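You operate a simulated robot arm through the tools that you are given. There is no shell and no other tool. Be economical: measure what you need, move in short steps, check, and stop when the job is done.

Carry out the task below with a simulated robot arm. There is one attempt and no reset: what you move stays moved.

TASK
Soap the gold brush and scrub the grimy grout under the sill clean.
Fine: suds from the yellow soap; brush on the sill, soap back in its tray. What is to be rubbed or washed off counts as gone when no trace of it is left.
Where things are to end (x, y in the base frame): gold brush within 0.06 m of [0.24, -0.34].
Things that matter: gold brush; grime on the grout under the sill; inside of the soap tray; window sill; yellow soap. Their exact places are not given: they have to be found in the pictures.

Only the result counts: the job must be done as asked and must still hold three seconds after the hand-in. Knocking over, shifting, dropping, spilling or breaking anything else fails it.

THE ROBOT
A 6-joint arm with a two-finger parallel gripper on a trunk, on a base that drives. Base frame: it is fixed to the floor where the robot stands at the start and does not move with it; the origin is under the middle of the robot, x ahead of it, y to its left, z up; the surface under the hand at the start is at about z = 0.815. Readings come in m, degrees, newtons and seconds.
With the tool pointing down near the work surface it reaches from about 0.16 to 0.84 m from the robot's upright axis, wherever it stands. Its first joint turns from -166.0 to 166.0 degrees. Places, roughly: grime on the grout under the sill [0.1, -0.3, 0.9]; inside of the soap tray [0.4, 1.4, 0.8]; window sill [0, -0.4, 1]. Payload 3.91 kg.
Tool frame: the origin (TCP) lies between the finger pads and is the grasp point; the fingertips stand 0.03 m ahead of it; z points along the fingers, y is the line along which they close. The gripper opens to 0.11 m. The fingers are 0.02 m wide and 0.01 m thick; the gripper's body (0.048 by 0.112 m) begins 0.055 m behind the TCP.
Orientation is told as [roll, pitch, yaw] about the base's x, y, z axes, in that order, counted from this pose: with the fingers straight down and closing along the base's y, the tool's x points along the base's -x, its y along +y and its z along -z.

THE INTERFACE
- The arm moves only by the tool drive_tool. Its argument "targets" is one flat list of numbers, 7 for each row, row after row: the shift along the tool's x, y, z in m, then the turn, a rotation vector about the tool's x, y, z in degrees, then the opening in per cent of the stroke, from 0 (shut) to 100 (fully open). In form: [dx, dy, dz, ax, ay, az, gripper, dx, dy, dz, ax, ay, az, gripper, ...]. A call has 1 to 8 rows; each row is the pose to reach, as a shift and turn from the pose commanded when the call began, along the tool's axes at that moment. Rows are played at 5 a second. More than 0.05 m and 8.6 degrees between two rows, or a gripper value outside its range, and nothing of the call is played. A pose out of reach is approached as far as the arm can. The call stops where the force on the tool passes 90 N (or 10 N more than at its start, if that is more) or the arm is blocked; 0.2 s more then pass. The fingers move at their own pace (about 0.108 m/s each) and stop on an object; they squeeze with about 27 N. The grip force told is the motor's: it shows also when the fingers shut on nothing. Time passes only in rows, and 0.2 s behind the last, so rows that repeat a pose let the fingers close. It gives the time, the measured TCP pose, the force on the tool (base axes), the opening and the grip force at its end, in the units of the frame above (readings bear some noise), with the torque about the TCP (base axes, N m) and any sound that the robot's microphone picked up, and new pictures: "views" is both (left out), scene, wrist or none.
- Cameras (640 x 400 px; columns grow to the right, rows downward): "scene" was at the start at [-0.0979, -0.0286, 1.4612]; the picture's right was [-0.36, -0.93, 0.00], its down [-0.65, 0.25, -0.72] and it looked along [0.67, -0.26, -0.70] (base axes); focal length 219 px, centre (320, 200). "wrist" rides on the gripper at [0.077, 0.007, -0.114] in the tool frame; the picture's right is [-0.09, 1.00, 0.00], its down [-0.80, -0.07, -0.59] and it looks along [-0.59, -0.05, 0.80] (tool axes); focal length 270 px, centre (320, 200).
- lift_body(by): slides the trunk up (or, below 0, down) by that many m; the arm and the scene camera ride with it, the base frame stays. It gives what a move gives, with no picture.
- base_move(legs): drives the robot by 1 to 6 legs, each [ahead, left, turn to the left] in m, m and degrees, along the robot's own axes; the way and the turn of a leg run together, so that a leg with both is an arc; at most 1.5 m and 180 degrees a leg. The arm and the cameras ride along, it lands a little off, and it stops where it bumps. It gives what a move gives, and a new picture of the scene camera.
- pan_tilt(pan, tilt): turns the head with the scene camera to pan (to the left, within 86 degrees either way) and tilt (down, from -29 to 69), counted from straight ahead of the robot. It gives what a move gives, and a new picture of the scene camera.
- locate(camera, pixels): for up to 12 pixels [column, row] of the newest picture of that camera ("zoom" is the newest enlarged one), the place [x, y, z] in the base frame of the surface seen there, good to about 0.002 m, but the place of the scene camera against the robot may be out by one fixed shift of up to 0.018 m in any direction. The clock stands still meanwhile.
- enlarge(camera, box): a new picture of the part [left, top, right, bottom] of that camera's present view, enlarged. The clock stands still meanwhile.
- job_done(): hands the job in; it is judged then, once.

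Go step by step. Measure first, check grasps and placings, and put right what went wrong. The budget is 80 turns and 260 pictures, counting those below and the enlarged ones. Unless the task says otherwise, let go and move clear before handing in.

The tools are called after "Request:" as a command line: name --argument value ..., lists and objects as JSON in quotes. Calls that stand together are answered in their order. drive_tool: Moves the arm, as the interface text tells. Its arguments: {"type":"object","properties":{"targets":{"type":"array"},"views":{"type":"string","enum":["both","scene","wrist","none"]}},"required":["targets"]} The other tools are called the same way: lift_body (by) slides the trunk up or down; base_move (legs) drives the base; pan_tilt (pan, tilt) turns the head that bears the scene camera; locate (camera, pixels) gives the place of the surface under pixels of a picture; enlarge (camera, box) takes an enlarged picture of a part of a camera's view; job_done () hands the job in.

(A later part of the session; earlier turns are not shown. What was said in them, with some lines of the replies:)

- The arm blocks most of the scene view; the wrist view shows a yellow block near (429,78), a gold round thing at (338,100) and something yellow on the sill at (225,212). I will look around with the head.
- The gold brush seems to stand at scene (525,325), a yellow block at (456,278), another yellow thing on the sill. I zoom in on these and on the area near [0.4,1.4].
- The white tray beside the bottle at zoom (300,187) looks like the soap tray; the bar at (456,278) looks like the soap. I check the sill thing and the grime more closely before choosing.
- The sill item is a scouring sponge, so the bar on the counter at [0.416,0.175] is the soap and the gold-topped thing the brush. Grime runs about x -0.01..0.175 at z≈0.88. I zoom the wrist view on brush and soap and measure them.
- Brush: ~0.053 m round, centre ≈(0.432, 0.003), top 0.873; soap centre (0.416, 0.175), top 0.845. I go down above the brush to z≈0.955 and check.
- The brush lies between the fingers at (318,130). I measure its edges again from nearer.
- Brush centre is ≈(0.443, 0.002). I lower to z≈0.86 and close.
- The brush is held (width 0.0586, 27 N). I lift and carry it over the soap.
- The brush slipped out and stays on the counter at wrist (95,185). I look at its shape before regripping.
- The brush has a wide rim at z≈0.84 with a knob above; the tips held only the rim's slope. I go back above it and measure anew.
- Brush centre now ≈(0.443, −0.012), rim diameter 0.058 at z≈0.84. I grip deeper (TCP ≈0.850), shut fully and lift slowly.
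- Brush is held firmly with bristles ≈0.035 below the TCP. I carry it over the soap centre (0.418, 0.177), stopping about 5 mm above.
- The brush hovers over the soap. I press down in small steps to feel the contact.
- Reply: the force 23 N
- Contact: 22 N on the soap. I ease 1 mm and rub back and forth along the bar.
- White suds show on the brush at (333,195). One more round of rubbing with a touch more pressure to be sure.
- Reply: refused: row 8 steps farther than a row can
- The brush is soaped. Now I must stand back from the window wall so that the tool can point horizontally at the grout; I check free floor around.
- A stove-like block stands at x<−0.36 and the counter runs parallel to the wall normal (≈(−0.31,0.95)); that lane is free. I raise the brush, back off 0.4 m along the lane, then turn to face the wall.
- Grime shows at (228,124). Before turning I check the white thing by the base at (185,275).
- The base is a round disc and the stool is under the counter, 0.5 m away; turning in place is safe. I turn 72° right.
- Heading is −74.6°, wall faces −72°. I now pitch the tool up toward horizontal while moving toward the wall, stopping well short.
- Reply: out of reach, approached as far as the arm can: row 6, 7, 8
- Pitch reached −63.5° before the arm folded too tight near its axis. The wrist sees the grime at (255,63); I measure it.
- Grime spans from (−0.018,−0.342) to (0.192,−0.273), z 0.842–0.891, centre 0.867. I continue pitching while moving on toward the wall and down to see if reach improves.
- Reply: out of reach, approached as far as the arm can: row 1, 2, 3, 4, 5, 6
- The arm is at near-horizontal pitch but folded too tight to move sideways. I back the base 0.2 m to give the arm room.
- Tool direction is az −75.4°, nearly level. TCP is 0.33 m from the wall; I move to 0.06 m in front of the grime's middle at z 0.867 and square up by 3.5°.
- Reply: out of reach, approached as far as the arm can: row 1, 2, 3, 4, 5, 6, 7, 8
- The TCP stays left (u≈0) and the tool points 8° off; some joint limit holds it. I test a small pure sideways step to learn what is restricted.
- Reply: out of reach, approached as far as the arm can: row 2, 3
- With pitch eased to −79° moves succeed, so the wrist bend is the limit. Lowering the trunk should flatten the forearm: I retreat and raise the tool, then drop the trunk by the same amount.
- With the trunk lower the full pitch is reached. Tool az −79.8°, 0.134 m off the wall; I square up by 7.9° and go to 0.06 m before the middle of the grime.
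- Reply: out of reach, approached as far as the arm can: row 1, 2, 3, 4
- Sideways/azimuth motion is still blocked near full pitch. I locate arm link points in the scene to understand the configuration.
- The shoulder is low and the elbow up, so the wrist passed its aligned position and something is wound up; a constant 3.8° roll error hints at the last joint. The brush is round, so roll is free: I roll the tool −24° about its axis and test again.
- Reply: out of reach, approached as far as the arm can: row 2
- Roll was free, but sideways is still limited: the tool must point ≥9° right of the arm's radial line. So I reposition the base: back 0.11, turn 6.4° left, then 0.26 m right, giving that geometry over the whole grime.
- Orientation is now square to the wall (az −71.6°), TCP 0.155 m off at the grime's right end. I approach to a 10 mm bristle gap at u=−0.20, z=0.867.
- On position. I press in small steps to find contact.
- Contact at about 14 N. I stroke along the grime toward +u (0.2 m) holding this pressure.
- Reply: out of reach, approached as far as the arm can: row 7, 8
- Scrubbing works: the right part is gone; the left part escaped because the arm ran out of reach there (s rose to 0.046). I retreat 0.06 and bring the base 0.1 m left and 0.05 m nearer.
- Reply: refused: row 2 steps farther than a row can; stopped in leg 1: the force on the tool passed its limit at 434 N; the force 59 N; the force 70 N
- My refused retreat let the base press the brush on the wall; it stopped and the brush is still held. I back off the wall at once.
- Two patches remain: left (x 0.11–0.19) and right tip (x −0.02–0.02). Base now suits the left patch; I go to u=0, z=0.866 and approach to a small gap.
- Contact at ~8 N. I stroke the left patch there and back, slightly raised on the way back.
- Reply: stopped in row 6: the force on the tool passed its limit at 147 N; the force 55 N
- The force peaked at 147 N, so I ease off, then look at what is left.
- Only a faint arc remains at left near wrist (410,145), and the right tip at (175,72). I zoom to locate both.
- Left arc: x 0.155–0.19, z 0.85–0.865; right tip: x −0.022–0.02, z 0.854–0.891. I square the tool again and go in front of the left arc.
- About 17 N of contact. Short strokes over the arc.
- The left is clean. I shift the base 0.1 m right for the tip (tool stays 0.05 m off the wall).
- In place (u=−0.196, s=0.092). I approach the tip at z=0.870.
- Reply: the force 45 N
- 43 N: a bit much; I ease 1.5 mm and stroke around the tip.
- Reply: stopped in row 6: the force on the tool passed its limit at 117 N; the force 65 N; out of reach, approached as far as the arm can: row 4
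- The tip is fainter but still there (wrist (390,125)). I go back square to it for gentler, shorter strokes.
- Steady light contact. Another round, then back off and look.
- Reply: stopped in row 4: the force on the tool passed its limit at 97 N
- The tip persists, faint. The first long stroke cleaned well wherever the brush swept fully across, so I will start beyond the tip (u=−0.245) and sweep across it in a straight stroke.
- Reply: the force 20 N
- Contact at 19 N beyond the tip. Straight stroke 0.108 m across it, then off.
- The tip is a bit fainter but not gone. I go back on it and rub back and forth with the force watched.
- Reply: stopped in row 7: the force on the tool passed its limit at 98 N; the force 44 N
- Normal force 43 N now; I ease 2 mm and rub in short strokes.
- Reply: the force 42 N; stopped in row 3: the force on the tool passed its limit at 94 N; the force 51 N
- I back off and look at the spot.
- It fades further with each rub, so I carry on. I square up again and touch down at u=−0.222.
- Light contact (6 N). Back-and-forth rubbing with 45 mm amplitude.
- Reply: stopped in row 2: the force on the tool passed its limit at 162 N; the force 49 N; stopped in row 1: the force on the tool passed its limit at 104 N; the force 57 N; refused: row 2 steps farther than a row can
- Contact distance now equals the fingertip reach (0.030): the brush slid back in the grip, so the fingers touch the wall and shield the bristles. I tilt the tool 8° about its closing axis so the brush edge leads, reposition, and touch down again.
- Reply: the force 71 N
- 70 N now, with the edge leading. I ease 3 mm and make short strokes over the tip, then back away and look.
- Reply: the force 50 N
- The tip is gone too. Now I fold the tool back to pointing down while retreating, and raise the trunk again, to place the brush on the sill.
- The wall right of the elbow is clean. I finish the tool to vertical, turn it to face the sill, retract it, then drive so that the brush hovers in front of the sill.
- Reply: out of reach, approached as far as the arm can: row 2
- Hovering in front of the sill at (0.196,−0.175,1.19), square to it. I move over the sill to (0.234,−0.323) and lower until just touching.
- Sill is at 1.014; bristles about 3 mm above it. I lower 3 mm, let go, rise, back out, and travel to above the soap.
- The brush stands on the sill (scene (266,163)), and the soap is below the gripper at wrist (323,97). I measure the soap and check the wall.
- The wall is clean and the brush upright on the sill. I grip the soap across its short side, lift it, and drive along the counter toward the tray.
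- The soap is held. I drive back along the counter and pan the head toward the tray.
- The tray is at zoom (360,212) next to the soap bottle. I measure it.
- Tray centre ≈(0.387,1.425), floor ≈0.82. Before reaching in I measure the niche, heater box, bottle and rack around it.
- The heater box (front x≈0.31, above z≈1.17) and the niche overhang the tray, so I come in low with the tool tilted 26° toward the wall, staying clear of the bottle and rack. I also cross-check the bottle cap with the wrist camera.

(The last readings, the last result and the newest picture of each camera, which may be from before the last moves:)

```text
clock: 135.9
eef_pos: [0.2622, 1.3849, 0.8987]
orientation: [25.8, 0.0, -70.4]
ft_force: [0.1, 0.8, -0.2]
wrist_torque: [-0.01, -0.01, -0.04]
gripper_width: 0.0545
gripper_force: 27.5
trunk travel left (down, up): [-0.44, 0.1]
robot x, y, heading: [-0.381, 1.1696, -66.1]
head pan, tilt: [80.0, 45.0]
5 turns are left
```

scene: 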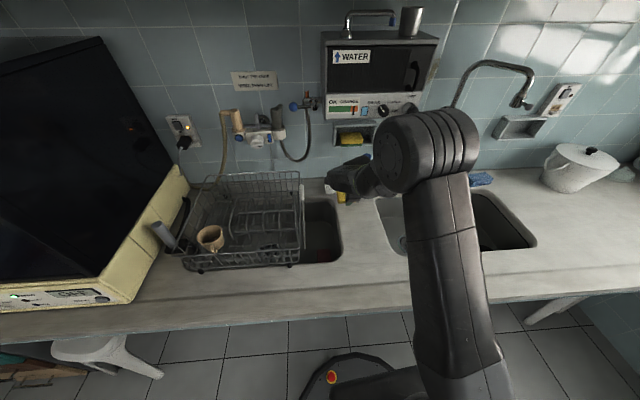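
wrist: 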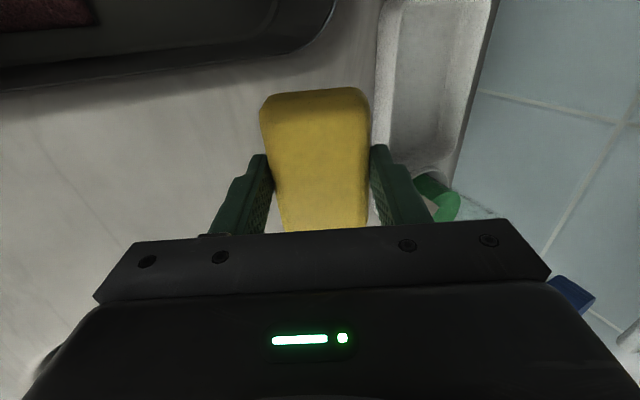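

Cap agrees within 1 mm between cameras (only z off by 0.01), so the tray centre is ≈(0.386,1.431). I measure the tray edge in the wrist view and slide in over the tray at z 0.90.

Request:
locate --camera "wrist" --pixels '[[378, 90], [385, 50], [420, 80], [460, 130], [480, 60], [430, 160], [440, 30], [495, 5], [400, 120], [450, 175]]'

Request:
drive_tool --targets '[0.0017, 0.0339, 0.0164, 0, 0, 0, 0, 0.0034, 0.0679, 0.0328, 0, 0, 0, 0, 0.005, 0.1018, 0.0492, 0, 0, 0, 0]' --views "both"

Request:
enlarge --camera "scene" --box '[300, 120, 420, 220]'

```text
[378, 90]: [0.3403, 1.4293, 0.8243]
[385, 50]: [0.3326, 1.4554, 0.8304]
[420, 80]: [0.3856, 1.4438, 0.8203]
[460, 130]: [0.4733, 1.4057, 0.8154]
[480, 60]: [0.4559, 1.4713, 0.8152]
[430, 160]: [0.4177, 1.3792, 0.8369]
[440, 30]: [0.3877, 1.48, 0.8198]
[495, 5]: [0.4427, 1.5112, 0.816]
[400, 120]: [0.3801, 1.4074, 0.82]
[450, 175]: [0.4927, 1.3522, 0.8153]
```

```text
clock: 136.7
eef_pos: [0.3666, 1.4233, 0.9017]
orientation: [25.9, -0.1, -70.3]
ft_force: [-0.4, -0.1, -0.2]
wrist_torque: [-0.02, 0.01, 0.0]
gripper_width: 0.0541
gripper_force: 26.9
trunk travel left (down, up): [-0.44, 0.1]
robot x, y, heading: [-0.3779, 1.1668, -66.1]
head pan, tilt: [80.0, 45.0]
```

scene: 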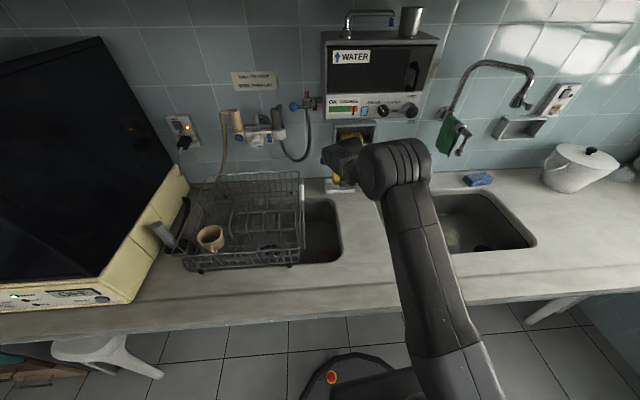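
wrist: 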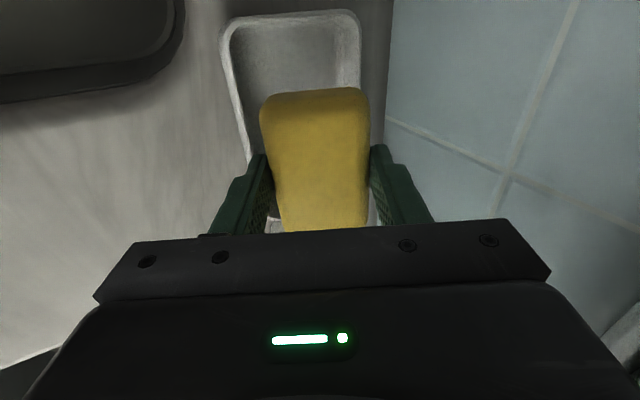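

```text
4.00 times, centred on (360, 170) of scene
4 turns are left
```

zoom: 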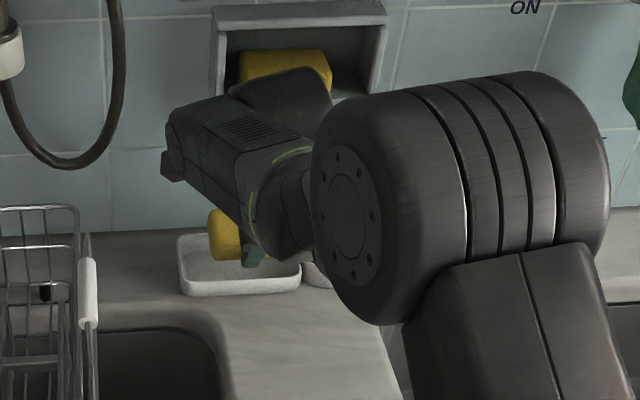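

The soap hangs over the tray, no contact anywhere. I lower to z≈0.885, open gently, withdraw along the fingers and then back away, and look.

Request:
drive_tool --targets '[0.0015, -0.005, 0.007, 0, 0, 0, 0, 0.003, -0.01, 0.0137, 0, 0, 0, 0, 0.003, -0.01, 0.0137, 0, 0, 0, 45, 0.003, -0.01, 0.0137, 0, 0, 0, 66, 0.003, -0.01, 0.0137, 0, 0, 0, 66, 0.003, -0.01, 0.0137, 0, 0, 0, 66, 0.003, -0.01, -0.0163, 0, 0, 0, 66, 0.003, -0.01, -0.0363, 0, 0, 0, 66]' --views "wrist"

Request:
drive_tool --targets '[0, -0.04, -0.0194, 0, 0, 0, 66, 0, -0.08, -0.0387, 0, 0, 0, 66, 0, -0.12, -0.058, 0, 0, 0, 66, 0, -0.16, -0.077, 0, 0, 0, 66]' --views "both"

Request:
enlarge --camera "scene" --box '[300, 140, 400, 220]'

```text
clock: 138.5
eef_pos: [0.3402, 1.4206, 0.9311]
orientation: [25.9, -0.2, -70.4]
ft_force: [0.2, -0.4, 0.3]
wrist_torque: [-0.02, 0.02, -0.03]
gripper_width: 0.0728
gripper_force: 0.0
trunk travel left (down, up): [-0.44, 0.1]
robot x, y, heading: [-0.3759, 1.1676, -66.2]
head pan, tilt: [80.0, 45.0]
```

wrist: 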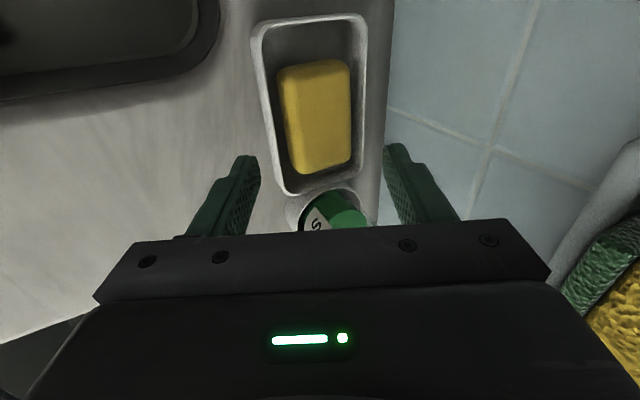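

```text
clock: 139.5
eef_pos: [0.1737, 1.3605, 0.9302]
orientation: [25.9, -0.1, -70.3]
ft_force: [0.3, 0.4, -0.1]
wrist_torque: [-0.03, -0.01, -0.01]
gripper_width: 0.0725
gripper_force: 0.0
trunk travel left (down, up): [-0.44, 0.1]
robot x, y, heading: [-0.3802, 1.1658, -66.2]
head pan, tilt: [80.0, 45.0]
```

scene: 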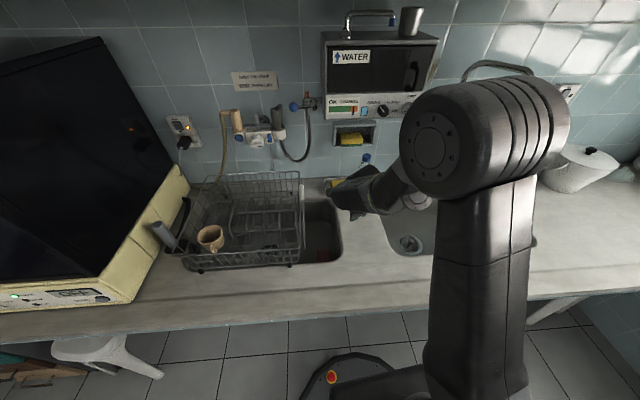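
wrist: 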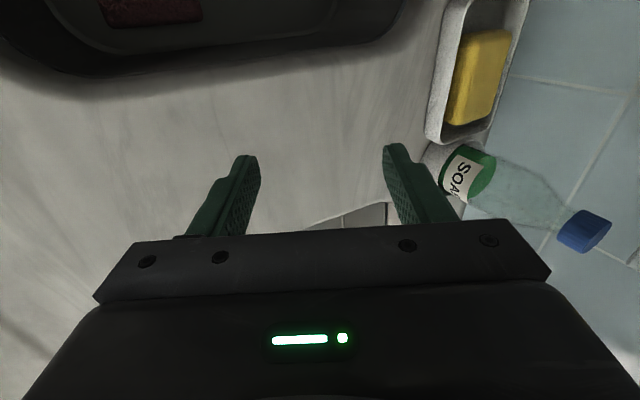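

```text
5.00 times, centred on (350, 180) of scene
3 turns are left
```

zoom: 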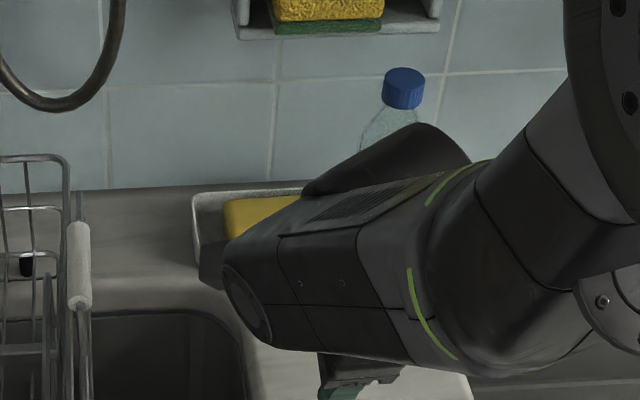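

The soap lies flat inside its tray (wrist (315,115)), the bottle still stands, the brush is on the sill and the grout was seen clean. The gripper is empty and clear, so I hand in.

Request:
job_done

```text
The job is handed in.
```

I've handed the job in, with every part of it done. The gold brush was soaped from the yellow soap. In the last pictures no grime shows on the grout under the sill.

- **Brush:** it stands upright on the sill at about (0.234, -0.323), roughly 0.02 m from the target.
- **Soap:** it lies flat inside its tray, and the bottle beside it is still standing.

While I was repositioning for the scrub, the base pushed the brush against the wall with a peak of 434 N. The brush slipped back a little in the grip. I saw no damage in the pictures afterwards.
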